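You operate a simulated robot arm through the tools that you are given. There is no shell and no other tool. Be economical: measure what you need, move in short steps, check, and stop when the job is done.

You are at the controls of a simulated robot arm. One attempt, no reset.

Task
Set the gear housing in the black holder and grease the patch beside its bore.
Fine: use the felt dauber and the red tin; dauber back, lid on again. Set down upright: felt dauber. A coat counts when it lies all over at full strength: go over it till it gets no stronger.
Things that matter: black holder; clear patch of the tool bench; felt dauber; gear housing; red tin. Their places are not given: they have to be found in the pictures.

The check looks at the end state, three seconds after you hand in, the way a careful person would. Anything else that was tipped, shoved, dropped, spilled or broken makes it a failure. Lids that push on must go on centred and level and be pressed home; caps that screw on are set level and turned clockwise until they are tight.

Robot
A 6-joint arm with a two-finger parallel gripper, fixed in place. Base frame: the origin is at the foot of the arm, x ahead of it, y to its left, z up; the work surface is at about z = 0.87. Lengths are in m, angles in degrees, forces in N, time in s.
With the tool pointing down near the work surface it reaches from about 0.36 to 0.76 m from the base axis. Its first joint turns from -66.0 to 66.0 degrees. Payload 2.45 kg.
Tool frame: the origin (TCP) lies between the finger pads and is the grasp point; the fingertips stand 0.024 m ahead of it; z points along the fingers, y is the line along which they close. Largest opening 0.068 m; finger width 0.017, thickness 0.01; the body of the gripper, 0.04 by 0.07 m, starts 0.041 m behind the TCP.
Orientation is that of the tool frame in the base frame, as a unit quaternion [x, y, z, w]. With the fingers straight down and closing along the base's y, the tool's x points along the base's -x, its y along +y and its z along -z.

Tools
- The arm moves only by the tool play_rows. Its argument "moves" is a list of rows, each an object of numbers (a shift or turn left out is 0, a gripper value left out holds the last): "dx", "dy", "dz": the shift along the tool's x, y, z in cm; "rx", "ry", "rz": the turn, a rotation vector about the tool's x, y, z in degrees; "fingers": the closure, from 0 (fully open) to 1 (shut). In form: [{"dx": .., "dy": .., "dz": .., "rx": .., "ry": .., "rz": .., "fingers": ..}, ...]. A call has 1 to 10 rows; each row shifts and turns the commanded pose from where the row before left it, along the tool's axes as they then stand. Each row takes 0.2 s and may step no farther than 0.05 m and 8.6 degrees from the row before; otherwise, or with a gripper value out of range, the whole call is refused. A pose out of reach is approached as far as the arm can. The call stops where the force on the tool passes 40 N (or 10 N more than at its start, if that is more) or the arm is blocked; 0.2 s more then pass. The fingers move at their own pace (about 0.108 m/s each) and stop on an object; they squeeze with about 23 N. The grip force told is the motor's: it shows also when the fingers shut on nothing. Time passes only in rows, and 0.2 s behind the last, so rows that do not move let the fingers close. The reply holds the time, the measured pose of the TCP, the force on the tool along the base axes, the opening and the grip force, in the units named above and with some noise, with the torque about the TCP (base axes, N m) and any sound that the robot's microphone picked up.
- Cameras (640 x 400 px; columns grow to the right, rows downward): "scene" is fixed at [0.1445, 0.4215, 1.4324]; the picture's right is [-0.85, -0.52, 0.00], its down [-0.44, 0.73, -0.52] and it looks along [0.27, -0.45, -0.85] (base axes); focal length 214 px, centre (320, 200). "wrist" rides on the gripper at [0.084, 0.011, -0.075] in the tool frame; the picture's right is [-0.13, 0.99, 0.00], its down [-0.60, -0.08, -0.79] and it looks along [-0.79, -0.10, 0.61] (tool axes); focal length 251 px, centre (320, 200).
- grab_frame(camera): a new picture of that camera. It takes no simulated time.
- probe_pixels(camera, pixels): for up to 12 pixels [column, row] of the newest picture of that camera ("zoom" is the newest enlarged one), the place [x, y, z] in the base frame of the surface seen there, good to about 0.003 m. It takes no simulated time.
- enlarge(camera, box): a new picture of the part [left, top, right, bottom] of that camera's present view, enlarged. It takes no simulated time.
- hand_in(): hands the job in; it is judged then, once.

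Go step by step. Measure first, check grasps and placings, and put right what went wrong. The budget is 80 turns and 54 pictures, counting those below and the enlarged ones. Unless the task says otherwise, let go and move clear before handing in, and close with one line.

The tools are called after ">>>" as name(argument=value, ...) on one line, values as JSON. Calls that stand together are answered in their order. play_rows: Moves the arm, as the interface text tells. Its arguments: {"type":"object","properties":{"moves":{"type":"array","items":{"type":"object","properties":{"dx":{"type":"number"},"dy":{"type":"number"},"dz":{"type":"number"},"rx":{"type":"number"},"ry":{"type":"number"},"rz":{"type":"number"},"fingers":{"type":"number"}}}}},"required":["moves"]} The other tools are called the same way: grab_frame (camera) takes a picture; probe_pixels (camera, pixels) gives the place of the surface under pixels of a picture; enlarge (camera, box) takes an enlarged picture of a part of a camera's view; hand_in () hands the job in.

At the start:

```text
time_s: 0.0
ee_pos: [0.3258, 0.2887, 1.2267]
tool_rot: [0.0, 1.0, 0.0, 0.0]
contact_force: [-0.3, -0.6, -0.3]
ft_torque: [-0.02, 0.02, -0.02]
finger_gap: 0.0678
grip_force: 0.1
```

scene: 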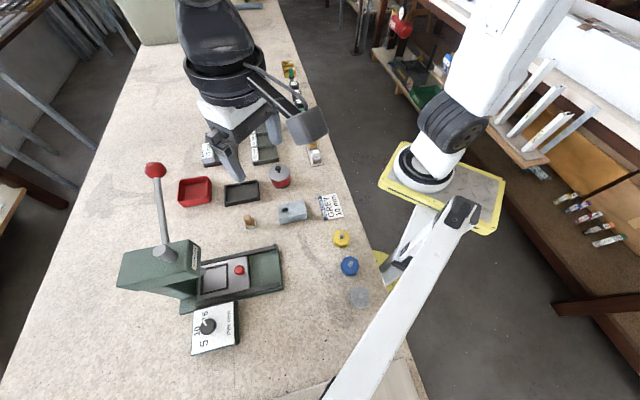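
wrist: 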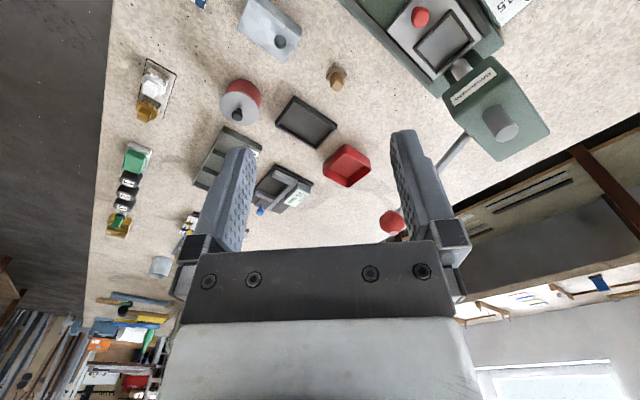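

The scene shows a red tray (195,190), a black frame (242,193), a red tin (281,176), a grey block (291,212) and a small brown item (250,221). I'll enlarge this area to identify them.

>>> enlarge(camera="scene", box=[170, 150, 350, 260])

>>> enlarge(camera="wrist", box=[200, 0, 400, 125])

>>> enlarge(camera="scene", box=[190, 60, 350, 170])

```text
3.56 times, centred on (260, 205) of scene
```

zoom: 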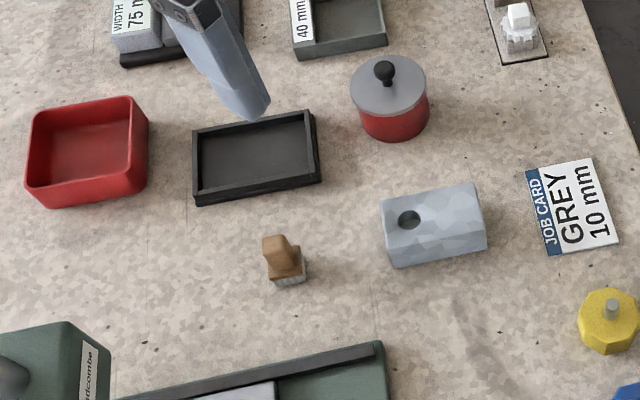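

```text
3.20 times, centred on (300, 62) of wrist
```

zoom: 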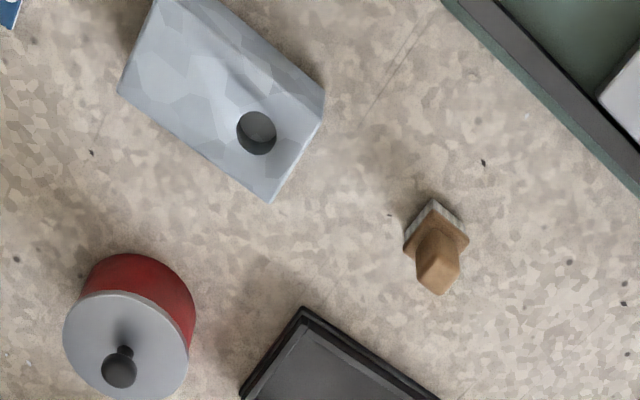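

```text
3.64 times, centred on (270, 115) of scene
```

zoom: 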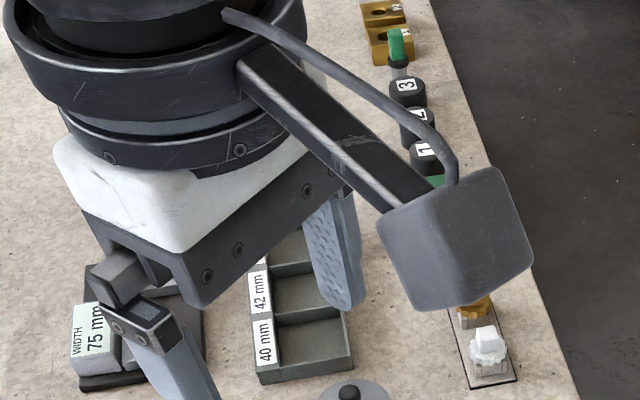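

The housing is the grey block with the bore, the dauber has a brown handle and pale felt, and the tin has a knobbed lid. I'll zoom again to measure them.

>>> enlarge(camera="scene", box=[220, 160, 316, 220])

>>> enlarge(camera="wrist", box=[210, 0, 350, 88])

```text
6.67 times, centred on (268, 190) of scene
```

zoom: 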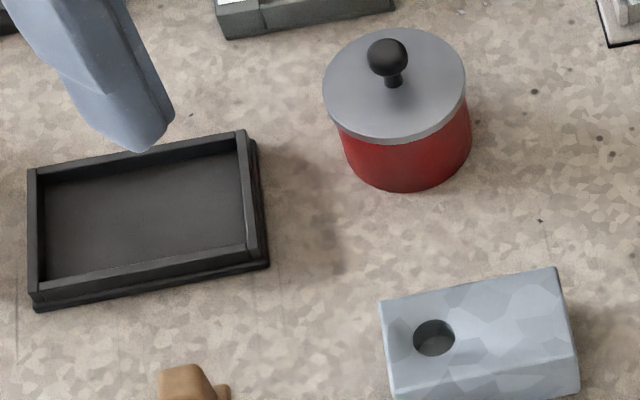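

```text
4.55 times, centred on (280, 44) of wrist
```

zoom: 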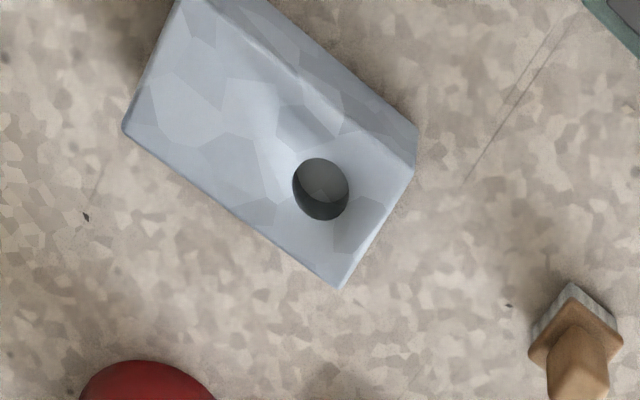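

I'll probe the housing corners and bore in the wrist zoom, and the holder, tin and dauber in the scene.

>>> probe_pixels(camera="zoom", pixels=[[338, 282], [128, 130], [410, 168], [320, 188], [200, 10], [230, 160], [416, 130], [300, 70], [260, 20], [240, 100], [375, 225], [575, 345]])

>>> probe_pixels(camera="scene", pixels=[[225.2, 186.4], [303.4, 184.0], [255.2, 180.8], [258.6, 198.4], [225.8, 204.4], [242, 192], [278.7, 168.4], [269.7, 175.8], [288.8, 172.5], [279, 180], [248, 217], [252, 222]])

```text
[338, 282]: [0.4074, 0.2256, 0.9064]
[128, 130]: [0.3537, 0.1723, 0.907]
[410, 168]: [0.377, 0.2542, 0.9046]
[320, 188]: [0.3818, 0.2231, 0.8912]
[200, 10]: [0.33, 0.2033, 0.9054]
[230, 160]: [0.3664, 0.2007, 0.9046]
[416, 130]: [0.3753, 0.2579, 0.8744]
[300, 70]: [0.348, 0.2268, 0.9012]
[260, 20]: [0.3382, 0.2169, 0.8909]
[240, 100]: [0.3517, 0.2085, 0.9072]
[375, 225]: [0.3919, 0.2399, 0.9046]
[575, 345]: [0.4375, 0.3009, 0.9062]
```

```text
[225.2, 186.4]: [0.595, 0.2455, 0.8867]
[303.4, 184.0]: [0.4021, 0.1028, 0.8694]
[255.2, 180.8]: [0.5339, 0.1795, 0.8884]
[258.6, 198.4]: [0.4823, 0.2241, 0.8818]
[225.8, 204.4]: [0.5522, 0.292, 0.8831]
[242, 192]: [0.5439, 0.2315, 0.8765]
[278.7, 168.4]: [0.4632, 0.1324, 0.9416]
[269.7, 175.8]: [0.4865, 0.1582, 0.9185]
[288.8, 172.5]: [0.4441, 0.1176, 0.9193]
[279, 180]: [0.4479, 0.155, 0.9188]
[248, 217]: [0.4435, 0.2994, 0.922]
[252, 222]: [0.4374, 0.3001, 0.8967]
```

The housing centre is about (0.365, 0.214), with its long axis at about 45° and its top at 0.905. The holder's long axis is at about 47°. I'll move above the housing and turn 45° for a closer look.

>>> play_rows(moves=[{"dx": -1, "dy": -1.9, "dz": 4.4, "fingers": 0}, {"dx": -1, "dy": -1.9, "dz": 4.4}, {"dx": -1, "dy": -1.9, "dz": 4.4}, {"dx": -1, "dy": -1.9, "dz": 4.4}, {"rz": -7.5}, {"rz": -7.5}, {"rz": -7.5}, {"rz": -7.5}, {"rz": -7.5}, {"rz": -7.5}])

>>> grab_frame(camera="wrist")

>>> grab_frame(camera="scene")

```text
time_s: 2.2
ee_pos: [0.3667, 0.2143, 1.0503]
tool_rot: [-0.382, 0.924, 0.0, 0.0]
contact_force: [1.1, -0.2, -0.4]
ft_torque: [0.02, 0.01, 0.0]
finger_gap: 0.0682
grip_force: 0.1
```

```text
46 pictures are left
```

wrist: 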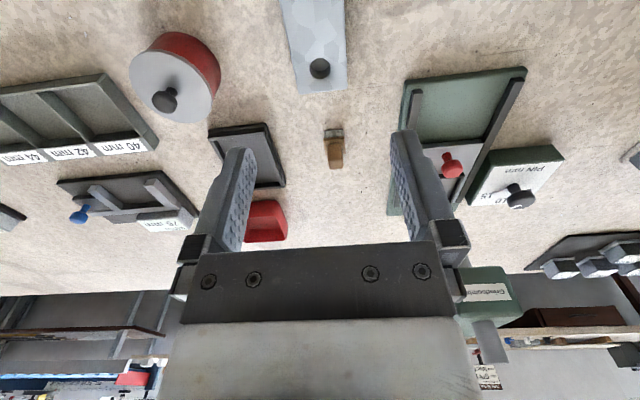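

```text
45 pictures are left
```

scene: 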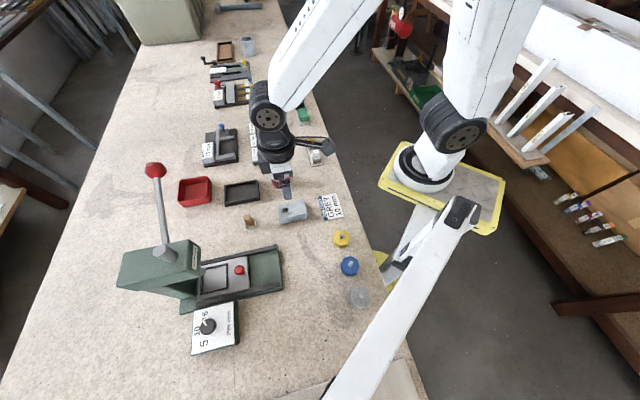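

The turn worked, and the housing shows at (318,45) with its bore at (320,68). I'll zoom in to measure its edges and look for the patch.

>>> enlarge(camera="wrist", box=[260, 0, 380, 75])

>>> enlarge(camera="scene", box=[220, 165, 316, 225])

```text
5.33 times, centred on (320, 38) of wrist
```

zoom: 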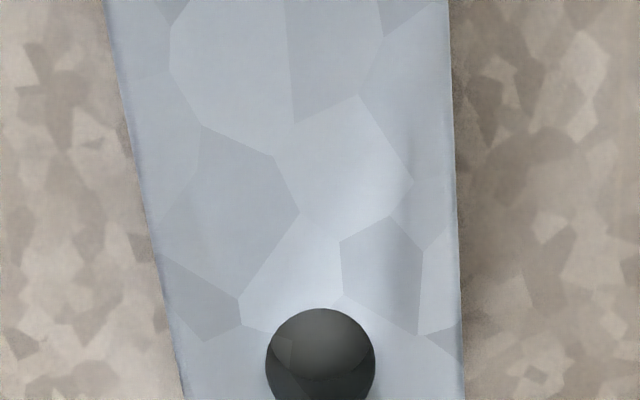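

```text
6.67 times, centred on (268, 195) of scene
```

zoom: 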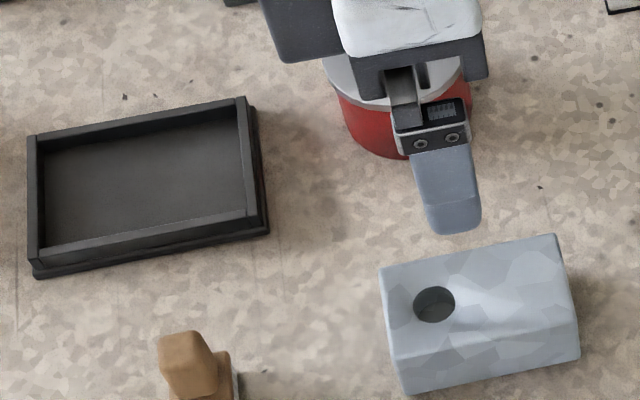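

I'll probe the housing's edges and end in the wrist view, and the holder's corners in the zoom.

>>> probe_pixels(camera="wrist", pixels=[[281.5, 3], [296, 74], [299.5, 90], [342.5, 3], [345.5, 74], [346, 88], [320, 92], [320, 40], [294, 74], [349, 74]])

>>> probe_pixels(camera="zoom", pixels=[[33, 140], [240, 100], [251, 212], [40, 257], [43, 140], [236, 110], [242, 205], [48, 245], [140, 170], [558, 238], [384, 272], [570, 322]])

```text
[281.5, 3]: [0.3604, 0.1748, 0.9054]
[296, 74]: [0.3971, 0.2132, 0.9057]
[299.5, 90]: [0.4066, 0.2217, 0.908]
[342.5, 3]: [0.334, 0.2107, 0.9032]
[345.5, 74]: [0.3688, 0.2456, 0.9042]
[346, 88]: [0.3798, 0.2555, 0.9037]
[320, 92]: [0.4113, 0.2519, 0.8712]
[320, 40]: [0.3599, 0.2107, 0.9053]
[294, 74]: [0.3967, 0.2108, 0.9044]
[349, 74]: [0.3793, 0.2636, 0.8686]
```

```text
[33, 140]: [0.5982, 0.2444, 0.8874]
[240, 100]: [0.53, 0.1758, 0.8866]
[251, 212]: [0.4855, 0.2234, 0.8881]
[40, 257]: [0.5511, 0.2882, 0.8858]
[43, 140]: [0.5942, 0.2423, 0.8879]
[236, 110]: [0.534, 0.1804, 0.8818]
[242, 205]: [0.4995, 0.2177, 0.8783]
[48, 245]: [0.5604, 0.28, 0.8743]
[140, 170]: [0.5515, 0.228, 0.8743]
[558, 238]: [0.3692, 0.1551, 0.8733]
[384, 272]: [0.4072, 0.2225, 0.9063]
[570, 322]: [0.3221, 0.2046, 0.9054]
```

The housing is centred at about (0.367, 0.213), 79×44 mm, at 45°. The holder is centred at about (0.541, 0.233), also at 45°, with its rim at 0.887 and floor at 0.875. I'll lower and grip high enough for the fingertips to clear the rim.

>>> play_rows(moves=[{"dy": -0.13, "dz": 4.5}, {"dz": 4.5}, {"dz": 3}, {"dz": 1.9}, {}, {"fingers": 1}, {"fingers": 1}, {"fingers": 1}])

```text
time_s: 4.0
ee_pos: [0.3668, 0.2126, 0.9105]
tool_rot: [-0.383, 0.924, -0.001, 0.0]
contact_force: [0.4, -0.5, -0.6]
ft_torque: [0.05, 0.02, -0.04]
finger_gap: 0.046
grip_force: 23.1
```

The housing is gripped with a 46 mm opening. I'll lift it and carry it over the holder.

>>> play_rows(moves=[{"dz": -2}, {"dz": -3}, {"dz": -3}, {"dx": -3.42, "dy": -2.72}, {"dx": -3.42, "dy": -2.72}, {"dx": -3.42, "dy": -2.72}, {"dx": -3.42, "dy": -2.72}, {"dz": 2}, {}])

>>> grab_frame(camera="wrist")

>>> enlarge(camera="scene", box=[202, 155, 298, 215])

```text
time_s: 6.0
ee_pos: [0.5409, 0.2334, 0.9718]
tool_rot: [-0.383, 0.924, 0.0, -0.001]
contact_force: [0.3, -0.7, -3.5]
ft_torque: [-0.01, 0.03, 0.01]
finger_gap: 0.0461
grip_force: 23.3
```

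```text
42 pictures are left
```

wrist: 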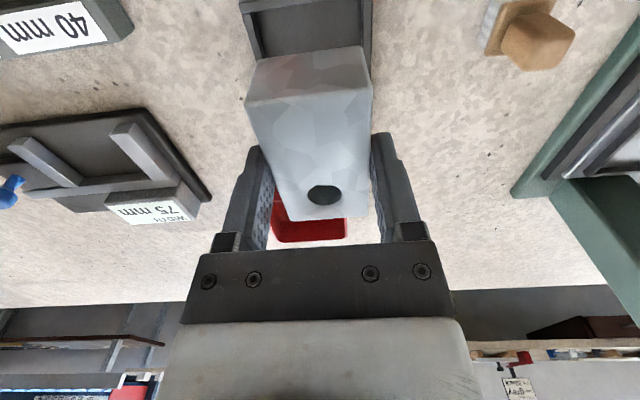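

```text
6.67 times, centred on (250, 185) of scene
```

zoom: 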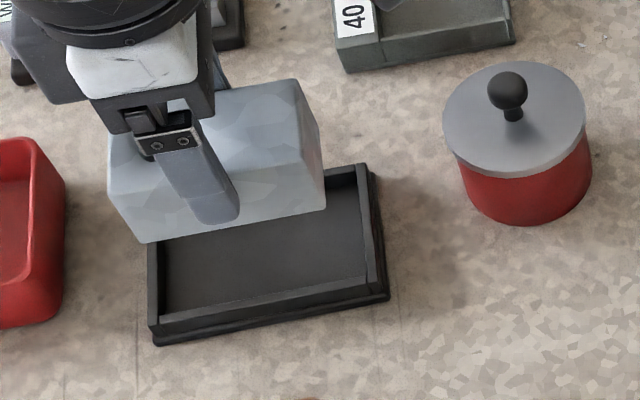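

The housing hovers about 5 cm over the holder. I'll check lateral alignment by probing the holder walls and the housing's near face.

>>> enlarge(camera="wrist", box=[225, 0, 393, 105])

>>> probe_pixels(camera="wrist", pixels=[[249, 97], [368, 85], [260, 62], [360, 48], [252, 25], [366, 20], [305, 20], [243, 8], [369, 5], [258, 20], [362, 20]])

```text
3.81 times, centred on (309, 52) of wrist
```

zoom: 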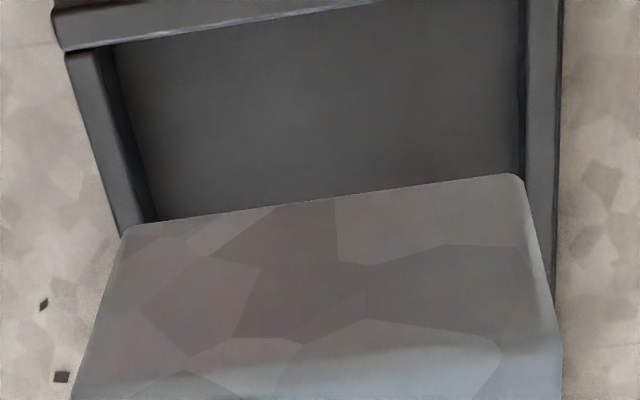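

```text
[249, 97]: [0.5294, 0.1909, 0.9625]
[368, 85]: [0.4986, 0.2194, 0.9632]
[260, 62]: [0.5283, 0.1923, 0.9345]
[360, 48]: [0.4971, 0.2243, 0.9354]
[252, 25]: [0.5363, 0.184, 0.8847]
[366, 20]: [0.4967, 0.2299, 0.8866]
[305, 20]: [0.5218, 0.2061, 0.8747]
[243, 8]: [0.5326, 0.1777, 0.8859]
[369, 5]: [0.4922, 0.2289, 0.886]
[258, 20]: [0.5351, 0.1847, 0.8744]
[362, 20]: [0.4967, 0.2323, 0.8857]
```

The housing is centred within about 1–2 mm of the pocket. I'll trim slightly and lower it gently.

>>> play_rows(moves=[{"dx": 0.15, "dy": -0.08}, {"dz": 2.5}, {"dz": 1.5}, {"dz": 0.8}, {"dz": 0.4}, {"dz": 0.2}, {"dz": 0.15}, {}])

>>> enlarge(camera="scene", box=[202, 155, 298, 215])

```text
time_s: 7.8
ee_pos: [0.5403, 0.231, 0.9167]
tool_rot: [-0.383, 0.924, 0.0, 0.0]
contact_force: [-0.1, 0.3, -3.7]
ft_torque: [-0.02, -0.03, 0.02]
finger_gap: 0.0459
grip_force: 22.7
```

```text
6.67 times, centred on (250, 185) of scene
```

zoom: 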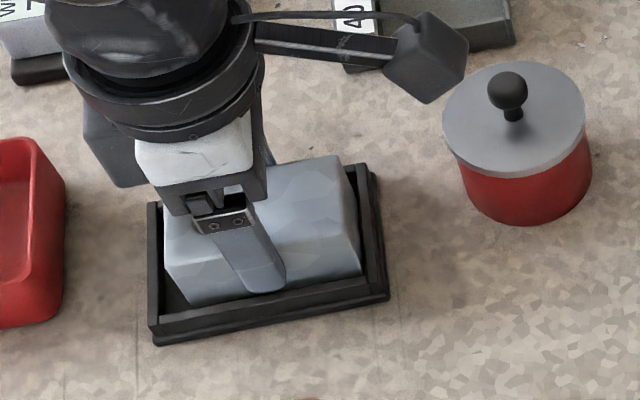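

The housing is inside the walls and still hanging, with Fz −3.7 from its weight. I'll lower it in small steps to contact.

>>> play_rows(moves=[{"dz": 0.1}, {"dz": 0.1}, {}])

```text
time_s: 8.6
ee_pos: [0.541, 0.2311, 0.9153]
tool_rot: [-0.383, 0.924, -0.001, 0.001]
contact_force: [-4.2, -5.0, 17.9]
ft_torque: [-0.09, 0.27, -0.01]
finger_gap: 0.0456
grip_force: 22.6
```

It's in contact with the floor, so I'll release, rise and check.

>>> play_rows(moves=[{"dz": -0.1}, {"fingers": 0}, {"fingers": 0}, {"dz": -3}, {"dz": -4}, {"dz": -4}, {"dx": 4}, {}])

>>> grab_frame(camera="wrist")

>>> enlarge(camera="scene", box=[202, 155, 298, 215])

```text
time_s: 10.4
ee_pos: [0.5113, 0.2037, 1.0263]
tool_rot: [-0.383, 0.924, 0.0, 0.0]
contact_force: [-0.4, -0.3, 0.1]
ft_torque: [0.0, 0.0, -0.01]
finger_gap: 0.0681
grip_force: 0.1
```

```text
38 pictures are left
```

wrist: 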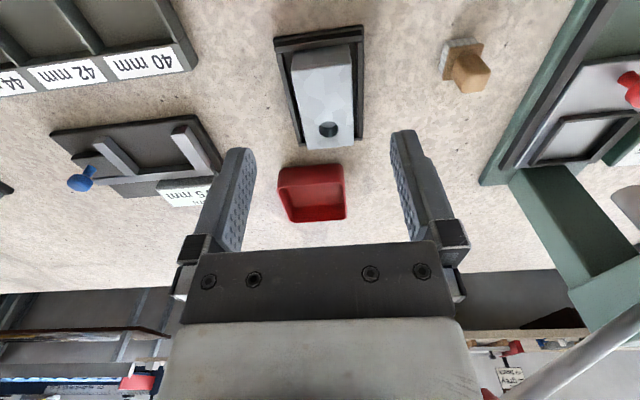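

```text
6.67 times, centred on (250, 185) of scene
```

zoom: 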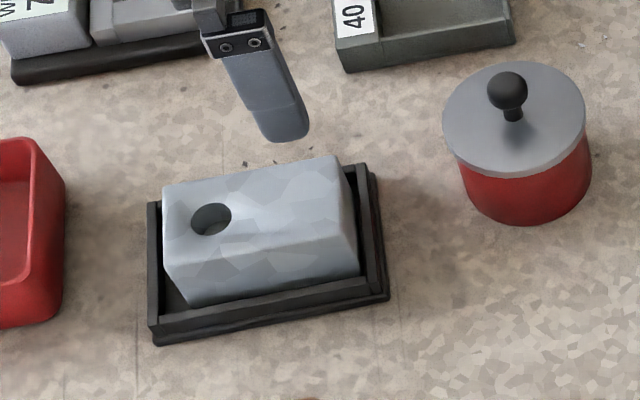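

The housing sits in the holder. I'll check it's level and look for the patch.

>>> enlarge(camera="wrist", box=[264, 20, 376, 90])

>>> probe_pixels(camera="scene", pixels=[[227, 184], [253, 179.5], [230.5, 193.5], [256.5, 189], [242, 186], [245, 194]])

>>> probe_pixels(camera="wrist", pixels=[[295, 57], [348, 50], [306, 143], [352, 142], [328, 129], [320, 80], [287, 60], [357, 60], [320, 42], [286, 45]])

```text
5.71 times, centred on (320, 55) of wrist
```

zoom: 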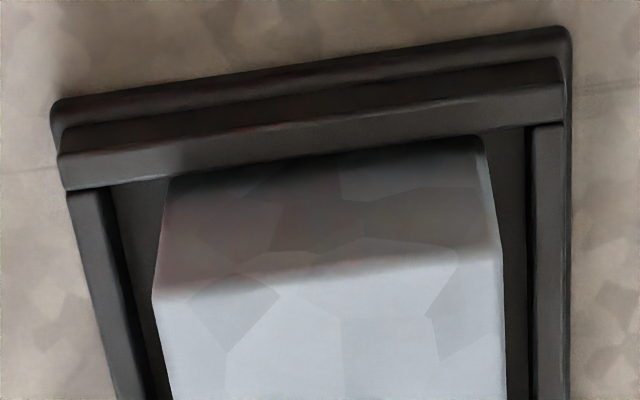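

```text
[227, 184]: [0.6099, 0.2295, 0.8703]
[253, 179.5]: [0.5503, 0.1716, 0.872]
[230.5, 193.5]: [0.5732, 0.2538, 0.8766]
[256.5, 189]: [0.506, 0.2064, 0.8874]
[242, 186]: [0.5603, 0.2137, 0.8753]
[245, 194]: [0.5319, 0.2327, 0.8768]
```

```text
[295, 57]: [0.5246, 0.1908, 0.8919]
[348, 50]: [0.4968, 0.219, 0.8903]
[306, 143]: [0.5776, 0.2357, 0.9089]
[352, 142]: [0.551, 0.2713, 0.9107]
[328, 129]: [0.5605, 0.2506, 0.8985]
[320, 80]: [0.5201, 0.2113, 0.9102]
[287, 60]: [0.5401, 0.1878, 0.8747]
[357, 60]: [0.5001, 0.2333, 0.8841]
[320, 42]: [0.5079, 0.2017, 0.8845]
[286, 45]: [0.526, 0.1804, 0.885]
```

The housing is level, with its top at 0.910. I'll look closely at the top face for the patch.

>>> enlarge(camera="scene", box=[222, 174, 262, 199])

>>> enlarge(camera="wrist", box=[270, 70, 390, 145])

```text
16.00 times, centred on (242, 186) of scene
```

zoom: 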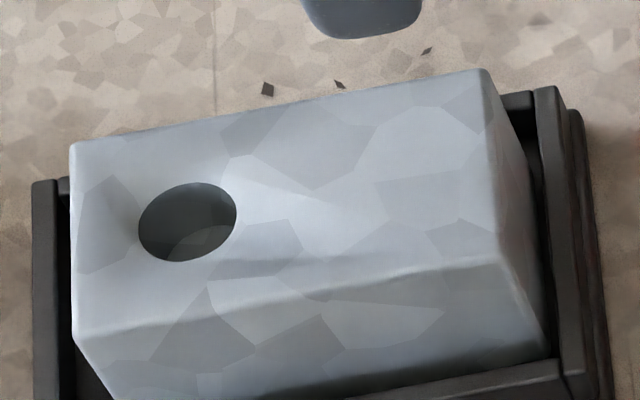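

```text
5.33 times, centred on (330, 108) of wrist
```

zoom: 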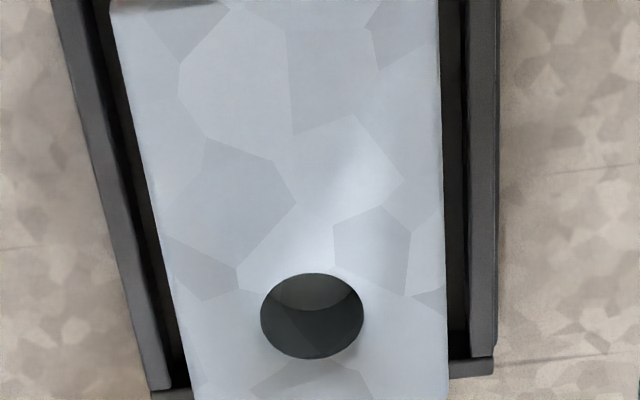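

I see no marked patch yet; there's only faint shading by the bore. Next is the tin, so I'll move above it and measure the knob.

>>> play_rows(moves=[{"dx": 4.2, "dy": -0.8}, {"dx": 4.2, "dy": -0.8}, {}])

>>> grab_frame(camera="wrist")

>>> enlarge(camera="wrist", box=[256, 0, 384, 80])

```text
time_s: 11.2
ee_pos: [0.4598, 0.1294, 1.0273]
tool_rot: [-0.382, 0.924, 0.0, 0.0]
contact_force: [0.3, 0.4, 0.2]
ft_torque: [-0.03, 0.0, -0.01]
finger_gap: 0.068
grip_force: 0.1
```

```text
33 pictures are left
```

wrist: 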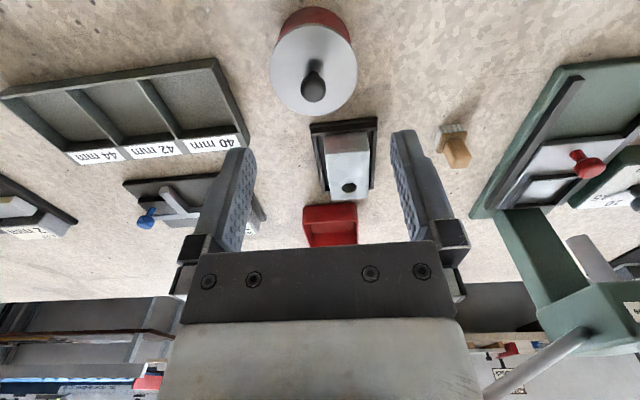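

```text
5.00 times, centred on (320, 40) of wrist
```

zoom: 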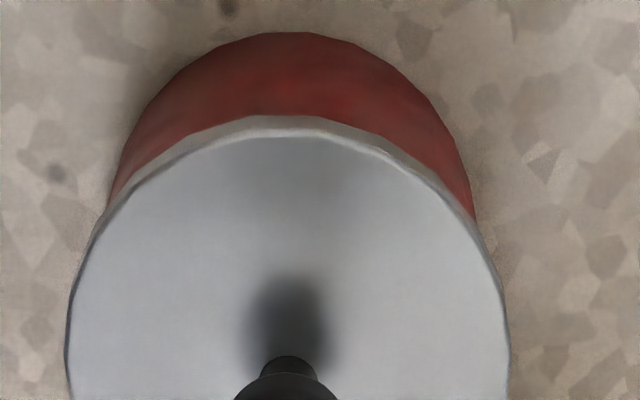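

I'll probe the lid edges, the knob and the dauber.

>>> probe_pixels(camera="wrist", pixels=[[273, 70], [355, 66], [314, 29], [314, 112], [313, 88], [304, 88], [323, 88], [314, 71], [314, 98], [452, 132], [458, 158], [464, 130]])

>>> enlarge(camera="wrist", box=[400, 105, 496, 165])

```text
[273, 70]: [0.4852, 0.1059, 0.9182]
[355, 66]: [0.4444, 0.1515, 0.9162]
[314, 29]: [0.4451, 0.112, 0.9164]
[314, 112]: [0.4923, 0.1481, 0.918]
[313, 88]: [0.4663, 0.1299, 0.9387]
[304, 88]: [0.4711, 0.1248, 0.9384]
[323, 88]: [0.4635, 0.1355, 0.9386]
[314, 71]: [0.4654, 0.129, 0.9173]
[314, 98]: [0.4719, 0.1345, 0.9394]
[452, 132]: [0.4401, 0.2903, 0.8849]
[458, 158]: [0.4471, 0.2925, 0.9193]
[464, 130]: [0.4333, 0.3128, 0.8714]
```

```text
6.67 times, centred on (448, 135) of wrist
```

zoom: 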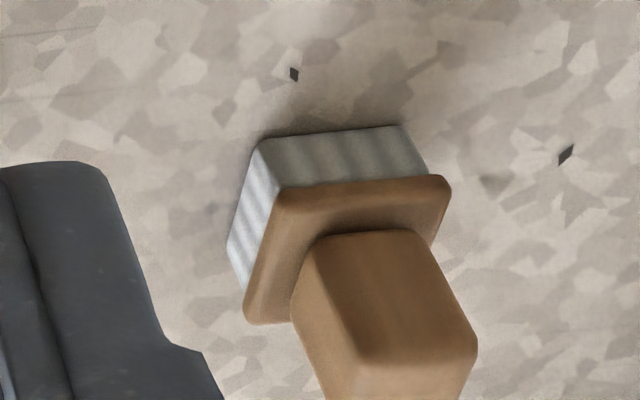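

The lid is centred at about (0.468, 0.1315), radius 31 mm, with its top at 0.918 and the knob ball at 0.928–0.942. I'll grip the knob with the fingertips just above the lid.

>>> play_rows(moves=[{"dx": -0.76, "dy": -0.45}, {"dz": 4}, {"dz": 3}, {"dz": 1.25}, {}, {"fingers": 1}, {"fingers": 1}, {"fingers": 1}, {"fingers": 1}])

>>> enlarge(camera="scene", box=[232, 145, 328, 205])

```text
time_s: 13.2
ee_pos: [0.4708, 0.1339, 0.9443]
tool_rot: [-0.382, 0.924, 0.0, 0.0]
contact_force: [0.3, 0.4, -0.7]
ft_torque: [-0.01, 0.0, 0.03]
finger_gap: 0.0161
grip_force: 22.4
heard: snap
```

```text
6.67 times, centred on (280, 175) of scene
```

zoom: 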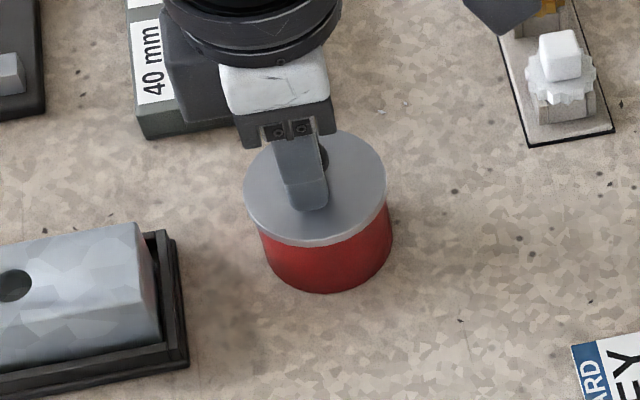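

The knob is held with a 16 mm opening, and I heard a snap, probably the lid loosening. I'll lift straight up slowly.

>>> play_rows(moves=[{"dz": -0.3}, {"dz": -0.5}, {"dz": -1}, {"dz": -2}, {"dz": -3}, {}])

>>> enlarge(camera="scene", box=[232, 145, 328, 205])

>>> grab_frame(camera="wrist")

```text
time_s: 14.6
ee_pos: [0.4706, 0.1342, 1.0118]
tool_rot: [-0.383, 0.924, -0.001, 0.0]
contact_force: [-0.2, -0.8, -0.4]
ft_torque: [-0.02, -0.01, 0.0]
finger_gap: 0.0159
grip_force: 22.9
```

```text
6.67 times, centred on (280, 175) of scene
```

zoom: 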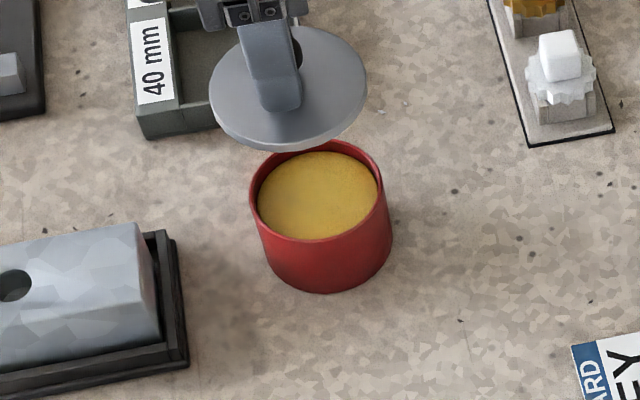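

```text
28 pictures are left
```

wrist: 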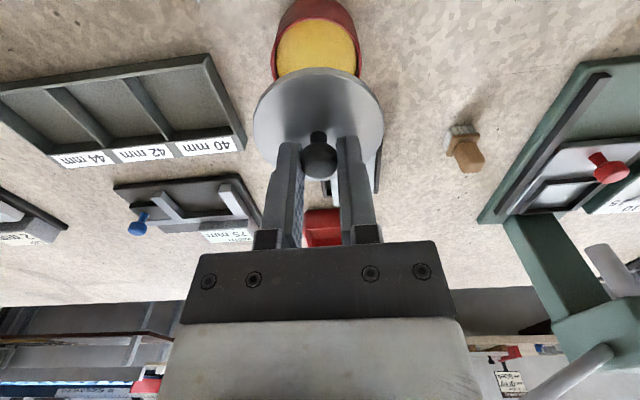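

The lid came off cleanly and the tin holds yellow grease. I'll carry the lid to the clear bench where the housing stood and lower it partway.

>>> play_rows(moves=[{"dx": 0.58, "dy": 4.3}, {"dx": 0.58, "dy": 4.3}, {"dx": 0.58, "dy": 4.3}, {"dz": 4}, {"dz": 3.5}, {"dz": 1.5}, {}])

>>> enlarge(camera="scene", box=[232, 165, 344, 235])

```text
time_s: 16.2
ee_pos: [0.3685, 0.2118, 0.9215]
tool_rot: [-0.382, 0.924, 0.001, 0.0]
contact_force: [0.9, 1.1, -1.0]
ft_torque: [-0.02, 0.04, 0.0]
finger_gap: 0.016
grip_force: 23.0
```

```text
5.71 times, centred on (288, 200) of scene
```

zoom: 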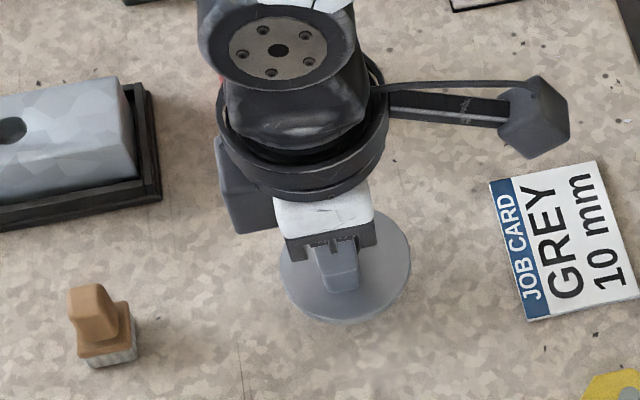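

The spot is clear, so I'll lower the lid to contact in small steps.

>>> play_rows(moves=[{"dz": 0.4}, {"dz": 0.3}, {"dz": 0.2}, {"dz": 0.2}, {}])

```text
time_s: 17.4
ee_pos: [0.3676, 0.2132, 0.9102]
tool_rot: [-0.383, 0.924, 0.0, -0.001]
contact_force: [0.2, -0.5, -1.3]
ft_torque: [-0.02, 0.01, -0.03]
finger_gap: 0.0161
grip_force: 22.8
```

>>> play_rows(moves=[{"dz": 0.15}, {"dz": 0.15}, {"dz": 0.1}, {}])

```text
time_s: 18.4
ee_pos: [0.3705, 0.2134, 0.9072]
tool_rot: [-0.382, 0.924, 0.0, 0.0]
contact_force: [0.1, -0.3, 1.3]
ft_torque: [-0.02, -0.01, 0.03]
finger_gap: 0.016
grip_force: 22.3
```

The lid has just touched the bench (Fz +1.3 at z 0.907). I'll release, rise and move back for a view toward the dauber.

>>> play_rows(moves=[{"dz": 0.05}, {"fingers": 0}, {"fingers": 0}, {"fingers": 0}, {"dz": -3}, {"dz": -4}, {"dz": -3}, {}])

>>> grab_frame(camera="wrist")

>>> enlarge(camera="scene", box=[232, 165, 344, 235])

```text
time_s: 20.2
ee_pos: [0.3686, 0.2127, 1.0075]
tool_rot: [-0.383, 0.924, 0.0, 0.0]
contact_force: [-0.2, 0.4, -0.3]
ft_torque: [-0.01, -0.01, 0.01]
finger_gap: 0.0682
grip_force: 0.0
```

```text
26 pictures are left
```

wrist: 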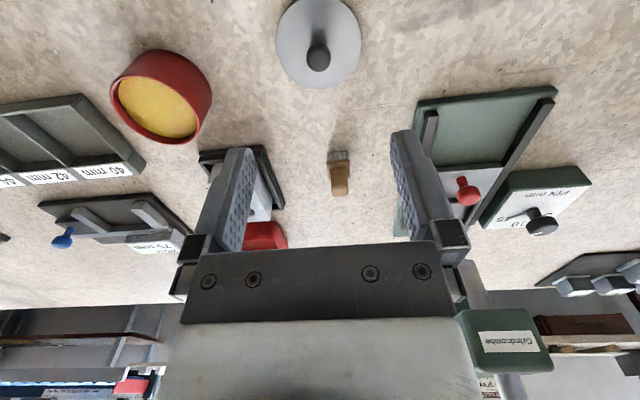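

```text
5.71 times, centred on (288, 200) of scene
```

zoom: 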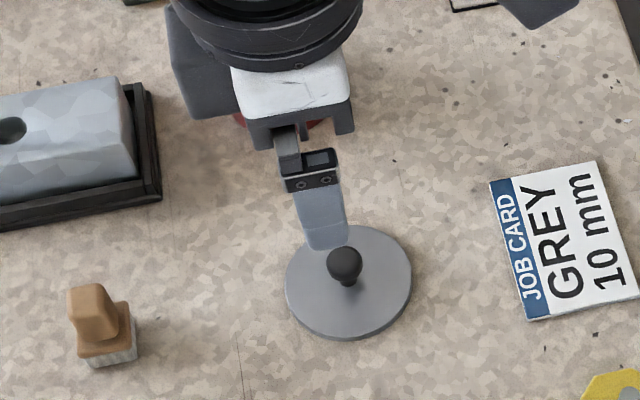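

The lid lies flat, and the dauber looks squarely aligned with the tool at this angle. I'll measure the lid, the tin rim and the dauber.

>>> enlarge(camera="wrist", box=[298, 140, 378, 200])

>>> probe_pixels(camera="wrist", pixels=[[279, 42], [358, 40], [318, 85], [318, 57], [113, 88], [209, 85], [170, 52], [158, 141], [158, 100], [340, 192], [340, 157], [340, 170]])

```text
6.67 times, centred on (338, 170) of wrist
```

zoom: 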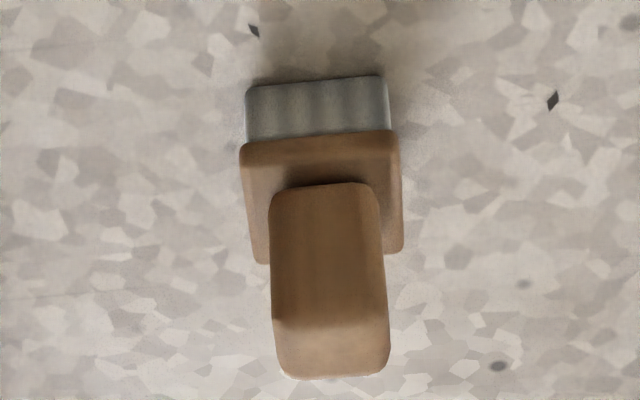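

```text
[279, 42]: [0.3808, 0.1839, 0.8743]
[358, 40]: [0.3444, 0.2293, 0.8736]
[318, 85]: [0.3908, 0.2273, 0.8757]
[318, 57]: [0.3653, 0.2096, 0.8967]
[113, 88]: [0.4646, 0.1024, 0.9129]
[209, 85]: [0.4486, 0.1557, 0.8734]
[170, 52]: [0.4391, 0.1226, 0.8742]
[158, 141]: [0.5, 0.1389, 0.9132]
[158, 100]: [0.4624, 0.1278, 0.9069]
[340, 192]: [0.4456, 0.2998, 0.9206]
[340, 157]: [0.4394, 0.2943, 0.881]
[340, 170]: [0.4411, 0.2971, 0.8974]
```

I'll probe more precise dauber points in the zoom.

>>> probe_pixels(camera="zoom", pixels=[[245, 160], [397, 145], [258, 255], [398, 245], [275, 230], [372, 220], [278, 340], [385, 340], [330, 330], [330, 370], [252, 125], [385, 118]])

```text
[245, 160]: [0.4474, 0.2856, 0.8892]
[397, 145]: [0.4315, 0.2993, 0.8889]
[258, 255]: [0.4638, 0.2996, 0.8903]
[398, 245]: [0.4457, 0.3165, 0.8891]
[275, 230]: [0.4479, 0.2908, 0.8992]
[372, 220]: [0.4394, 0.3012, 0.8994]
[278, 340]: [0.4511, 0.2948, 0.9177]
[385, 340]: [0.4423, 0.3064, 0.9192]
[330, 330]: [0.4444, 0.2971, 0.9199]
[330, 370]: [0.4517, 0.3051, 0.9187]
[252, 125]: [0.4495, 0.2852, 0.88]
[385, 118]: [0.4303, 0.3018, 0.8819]
```

The dauber is centred at about (0.447, 0.300), aligned at 45°. Its handle is about 15 mm square, from z 0.892 to 0.920. I'll move above it and probe the press edge for finger clearance.

>>> play_rows(moves=[{"dx": -4, "dy": 0.22}, {"dx": -4, "dy": 0.22}, {"dx": -3.75, "dy": 0.22}, {}])

>>> grab_frame(camera="wrist")

>>> probe_pixels(camera="wrist", pixels=[[320, 82], [320, 60], [400, 60], [420, 40], [420, 80], [440, 60]])

```text
time_s: 21.2
ee_pos: [0.4459, 0.3001, 1.0065]
tool_rot: [-0.383, 0.924, -0.001, 0.0]
contact_force: [0.3, -0.1, 0.5]
ft_torque: [0.01, 0.02, 0.01]
finger_gap: 0.0683
grip_force: 0.1
```

```text
23 pictures are left
```

wrist: 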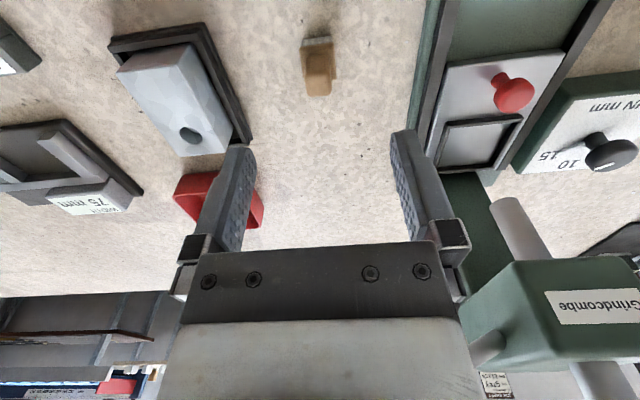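

```text
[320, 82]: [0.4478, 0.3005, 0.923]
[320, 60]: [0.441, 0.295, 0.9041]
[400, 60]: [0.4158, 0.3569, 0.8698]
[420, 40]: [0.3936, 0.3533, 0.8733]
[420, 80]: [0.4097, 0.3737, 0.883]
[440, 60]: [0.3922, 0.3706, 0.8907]
```

The press edge is about 75 mm away, so the fingers have room. I'll lower and grip the handle.

>>> play_rows(moves=[{"dx": -0.1, "dz": 4}, {"dz": 3.5}, {"dz": 1.45}, {}, {"fingers": 1}, {"fingers": 1}, {"fingers": 1}, {"fingers": 1}])

>>> enlarge(camera="scene", box=[210, 180, 290, 230])

```text
time_s: 23.0
ee_pos: [0.4483, 0.3001, 0.9158]
tool_rot: [-0.383, 0.924, 0.0, 0.0]
contact_force: [-0.2, 0.0, -0.2]
ft_torque: [0.01, 0.0, 0.01]
finger_gap: 0.0174
grip_force: 23.1
```

```text
8.00 times, centred on (250, 205) of scene
```

zoom: 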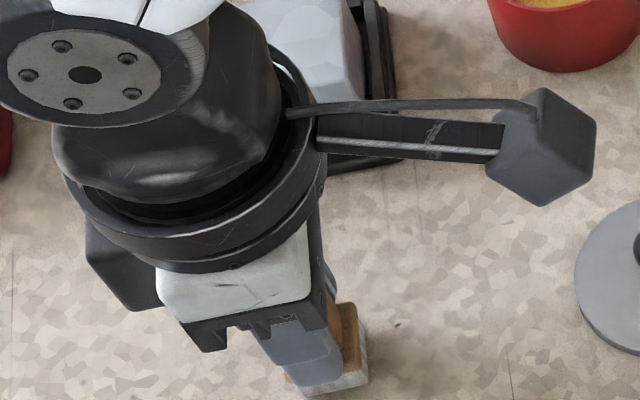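

The handle is gripped with a 17 mm opening, so the felt bottom is about 46 mm below the TCP. I'll lift it and carry it over the tin.

>>> play_rows(moves=[{"dz": -3}, {"dz": -3}, {"dz": -3}, {"dx": 2.6, "dy": -3.34}, {"dx": 2.6, "dy": -3.34}, {"dx": 2.6, "dy": -3.34}, {"dx": 2.62, "dy": -3.34}, {"dz": 3}, {}])

>>> enlarge(camera="scene", box=[232, 145, 328, 205])

>>> grab_frame(camera="wrist")

```text
time_s: 25.0
ee_pos: [0.4682, 0.1314, 0.9755]
tool_rot: [-0.383, 0.924, 0.0, 0.0]
contact_force: [0.2, -0.5, -0.7]
ft_torque: [-0.02, 0.01, -0.03]
finger_gap: 0.0175
grip_force: 23.2
```

```text
6.67 times, centred on (280, 175) of scene
```

zoom: 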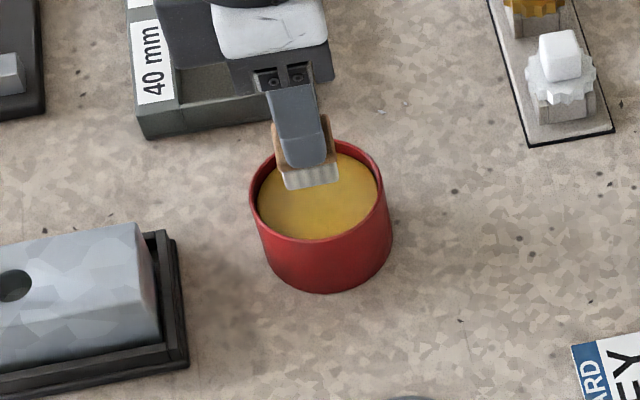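

```text
20 pictures are left
```

wrist: 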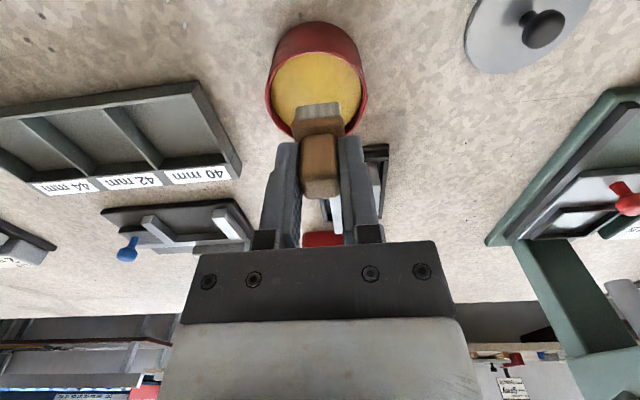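

The dauber is over the tin. I'll check the rim centre and the grease level.

>>> probe_pixels(camera="wrist", pixels=[[268, 92], [364, 88], [315, 55], [290, 80], [340, 80], [310, 90], [285, 122]])

```text
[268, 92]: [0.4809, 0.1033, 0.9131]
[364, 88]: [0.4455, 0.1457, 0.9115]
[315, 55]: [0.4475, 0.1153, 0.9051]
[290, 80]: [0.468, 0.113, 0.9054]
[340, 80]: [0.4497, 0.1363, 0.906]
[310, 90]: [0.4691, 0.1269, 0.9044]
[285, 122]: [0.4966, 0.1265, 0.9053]
```

It's centred within about 1.5 mm, and the grease surface is at 0.905. I'll dip gently.

>>> play_rows(moves=[{"dy": -0.12, "dz": 1.5}, {"dz": 0.8}, {"dz": 0.2}, {"dz": 0.15}, {}])

```text
time_s: 26.2
ee_pos: [0.4694, 0.1327, 0.9499]
tool_rot: [-0.383, 0.924, 0.0, 0.0]
contact_force: [-0.6, -0.4, 0.3]
ft_torque: [-0.05, 0.0, -0.03]
finger_gap: 0.0177
grip_force: 22.7
```

>>> play_rows(moves=[{"dz": 0.15}, {"dz": 0.1}, {}, {"dz": -2}, {"dz": -2}, {"dz": -1}, {}])

>>> enlarge(camera="scene", box=[232, 145, 328, 205])

```text
time_s: 27.8
ee_pos: [0.4689, 0.1323, 0.9965]
tool_rot: [-0.384, 0.923, 0.001, 0.0]
contact_force: [0.0, -0.7, -0.8]
ft_torque: [-0.01, 0.0, 0.01]
finger_gap: 0.0176
grip_force: 23.1
```

```text
6.67 times, centred on (280, 175) of scene
```

zoom: 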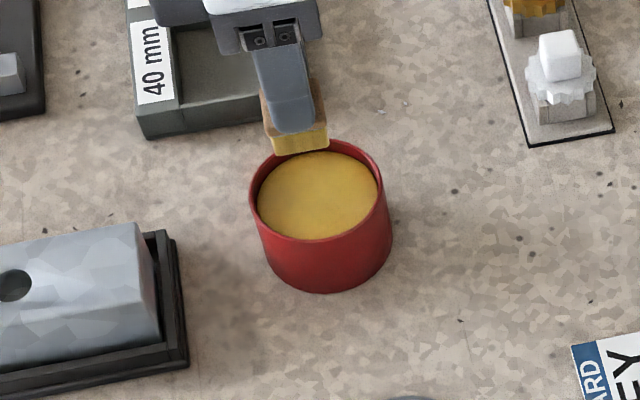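

The felt is now yellow with grease. I'll carry it over the housing, just beside the bore on the broad part of its top, and pause above.

>>> play_rows(moves=[{"dx": -3.5, "dy": 0.6}, {"dx": -3.5, "dy": 0.6}, {"dx": -3.45, "dy": 0.62}, {"dz": 1.5}, {}])

>>> enlarge(camera="scene", box=[210, 165, 274, 205])

>>> probe_pixels(camera="zoom", pixels=[[195, 225], [245, 215], [300, 220], [190, 255], [240, 265], [330, 255], [215, 235]])

```text
time_s: 29.0
ee_pos: [0.5294, 0.2189, 0.981]
tool_rot: [-0.382, 0.924, 0.0, 0.0]
contact_force: [0.9, -0.3, -0.5]
ft_torque: [0.01, 0.01, 0.04]
finger_gap: 0.0178
grip_force: 22.6
```

```text
10.00 times, centred on (242, 185) of scene
```

zoom: 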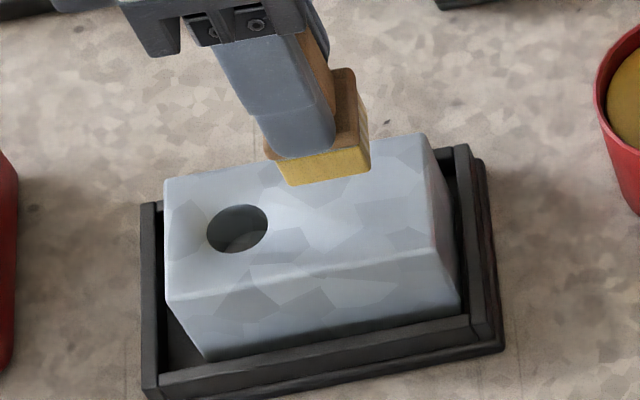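

```text
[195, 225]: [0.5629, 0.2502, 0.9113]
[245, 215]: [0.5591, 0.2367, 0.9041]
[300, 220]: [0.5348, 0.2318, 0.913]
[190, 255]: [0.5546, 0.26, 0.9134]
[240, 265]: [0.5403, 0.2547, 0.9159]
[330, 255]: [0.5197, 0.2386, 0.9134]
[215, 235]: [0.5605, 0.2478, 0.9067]
```

The bore centre is at x+y≈0.794 with its near edge at about 0.780. I'll press lightly here and then look.

>>> play_rows(moves=[{"dz": 1.5}, {"dz": 0.7}, {"dz": 0.2}, {"dz": 0.1}, {}])

```text
time_s: 30.2
ee_pos: [0.5286, 0.2179, 0.9579]
tool_rot: [-0.383, 0.924, 0.0, 0.0]
contact_force: [-1.1, 0.3, 3.5]
ft_torque: [0.01, 0.05, 0.0]
finger_gap: 0.0174
grip_force: 23.2
```

Light contact at 3.5 N. I'll lift off and look at what the dab left.

>>> play_rows(moves=[{"dz": 0.1}, {}, {"dz": -3}, {"dx": 4.5}, {}])

>>> enlarge(camera="scene", box=[210, 165, 274, 205])

```text
time_s: 31.4
ee_pos: [0.4976, 0.1861, 0.9885]
tool_rot: [-0.383, 0.924, 0.0, -0.001]
contact_force: [0.2, 0.4, 0.3]
ft_torque: [0.0, 0.0, -0.02]
finger_gap: 0.0176
grip_force: 22.8
```

```text
10.00 times, centred on (242, 185) of scene
```

zoom: 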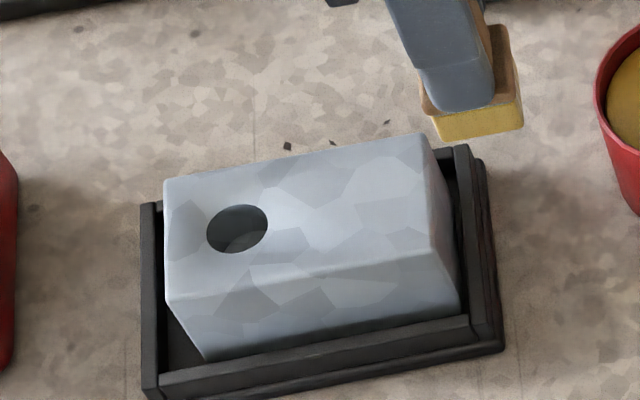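

A simple dab left no visible mark, so I'll try a real stroke: back and forth from the bore edge along the face under light pressure.

>>> play_rows(moves=[{"dx": -4.5}, {"dx": -1.1}, {"dz": 2.7}, {"dz": 0.35}, {"dx": 0.8}, {"dx": 0.8}, {"dx": 0.7}, {"dx": -0.8}, {"dx": -0.8}, {"dx": -0.7}])

>>> play_rows(moves=[{"dz": -3}, {"dx": 4.5}, {"dx": 1.1}, {}])

>>> enlarge(camera="scene", box=[210, 165, 274, 205])

```text
time_s: 33.6
ee_pos: [0.5382, 0.2279, 0.9569]
tool_rot: [-0.382, 0.924, 0.0, 0.0]
contact_force: [-7.3, -5.9, 20.3]
ft_torque: [-0.14, 0.07, 0.0]
finger_gap: 0.0176
grip_force: 23.4
```

```text
time_s: 34.6
ee_pos: [0.4973, 0.1881, 0.9862]
tool_rot: [-0.383, 0.924, -0.001, 0.0]
contact_force: [-0.5, -0.3, -1.1]
ft_torque: [0.0, -0.03, 0.02]
finger_gap: 0.0178
grip_force: 23.4
```

```text
10.00 times, centred on (242, 185) of scene
```

zoom: 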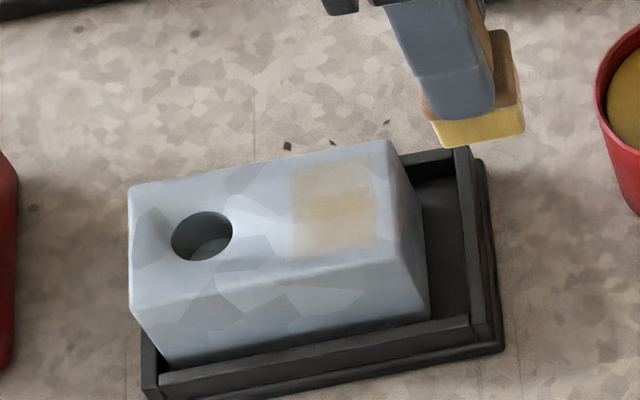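

The stroke shows: a pale grease area at zoom (290–375, 160–255). Friction also slid the housing about 10 mm along the holder, because the pressure (20 N) was too high. I'll probe to check it's still seated and to locate the coat.

>>> probe_pixels(camera="zoom", pixels=[[135, 190], [384, 146], [140, 300], [395, 255], [292, 170], [368, 160], [296, 255], [375, 245], [335, 205], [440, 200], [150, 220], [420, 300]])

>>> enlarge(camera="wrist", box=[250, 60, 410, 160])

```text
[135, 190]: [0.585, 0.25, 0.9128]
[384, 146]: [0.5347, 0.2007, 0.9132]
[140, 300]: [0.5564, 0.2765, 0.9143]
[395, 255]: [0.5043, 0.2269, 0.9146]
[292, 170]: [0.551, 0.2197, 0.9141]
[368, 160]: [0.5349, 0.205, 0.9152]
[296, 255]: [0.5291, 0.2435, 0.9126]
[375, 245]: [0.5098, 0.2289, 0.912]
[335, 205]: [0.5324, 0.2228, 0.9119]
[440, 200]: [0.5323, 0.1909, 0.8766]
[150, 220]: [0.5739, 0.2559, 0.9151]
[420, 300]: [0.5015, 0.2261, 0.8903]
```

```text
4.00 times, centred on (330, 110) of wrist
```

zoom: 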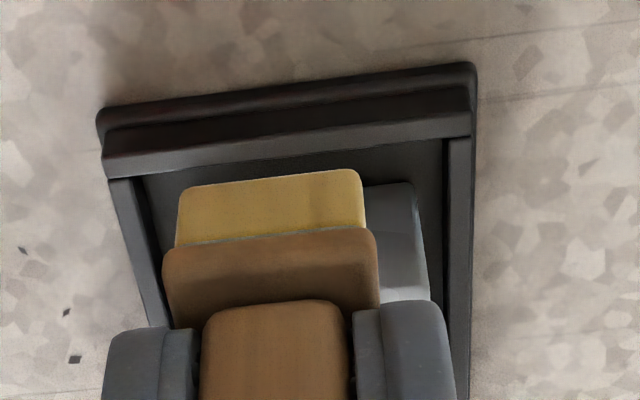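

The housing is level and seated, now against the far wall. The patch looks about 23×34 mm, centred at x+y≈0.756, x−y≈0.307. I'll work with light pressure, stroking toward the far wall so nothing shifts, and start with lane A.

>>> play_rows(moves=[{"dx": -4.2, "dy": -0.45}, {"dz": 2.5}, {"dz": 0.37}, {}])

```text
time_s: 35.6
ee_pos: [0.5304, 0.2154, 0.9589]
tool_rot: [-0.382, 0.924, 0.0, 0.0]
contact_force: [-0.3, 0.3, -0.5]
ft_torque: [0.0, 0.0, 0.04]
finger_gap: 0.0175
grip_force: 23.4
```

>>> play_rows(moves=[{"dz": 0.12}, {}])

```text
time_s: 36.2
ee_pos: [0.532, 0.2145, 0.9569]
tool_rot: [-0.383, 0.924, -0.001, 0.001]
contact_force: [-0.4, -0.5, -1.4]
ft_torque: [0.0, 0.01, -0.01]
finger_gap: 0.0176
grip_force: 23.4
```

>>> play_rows(moves=[{"dz": 0.08}, {}])

```text
time_s: 36.8
ee_pos: [0.5315, 0.214, 0.9565]
tool_rot: [-0.383, 0.924, 0.0, 0.0]
contact_force: [-0.5, -0.3, 0.0]
ft_torque: [0.0, -0.01, -0.01]
finger_gap: 0.0174
grip_force: 23.1
```

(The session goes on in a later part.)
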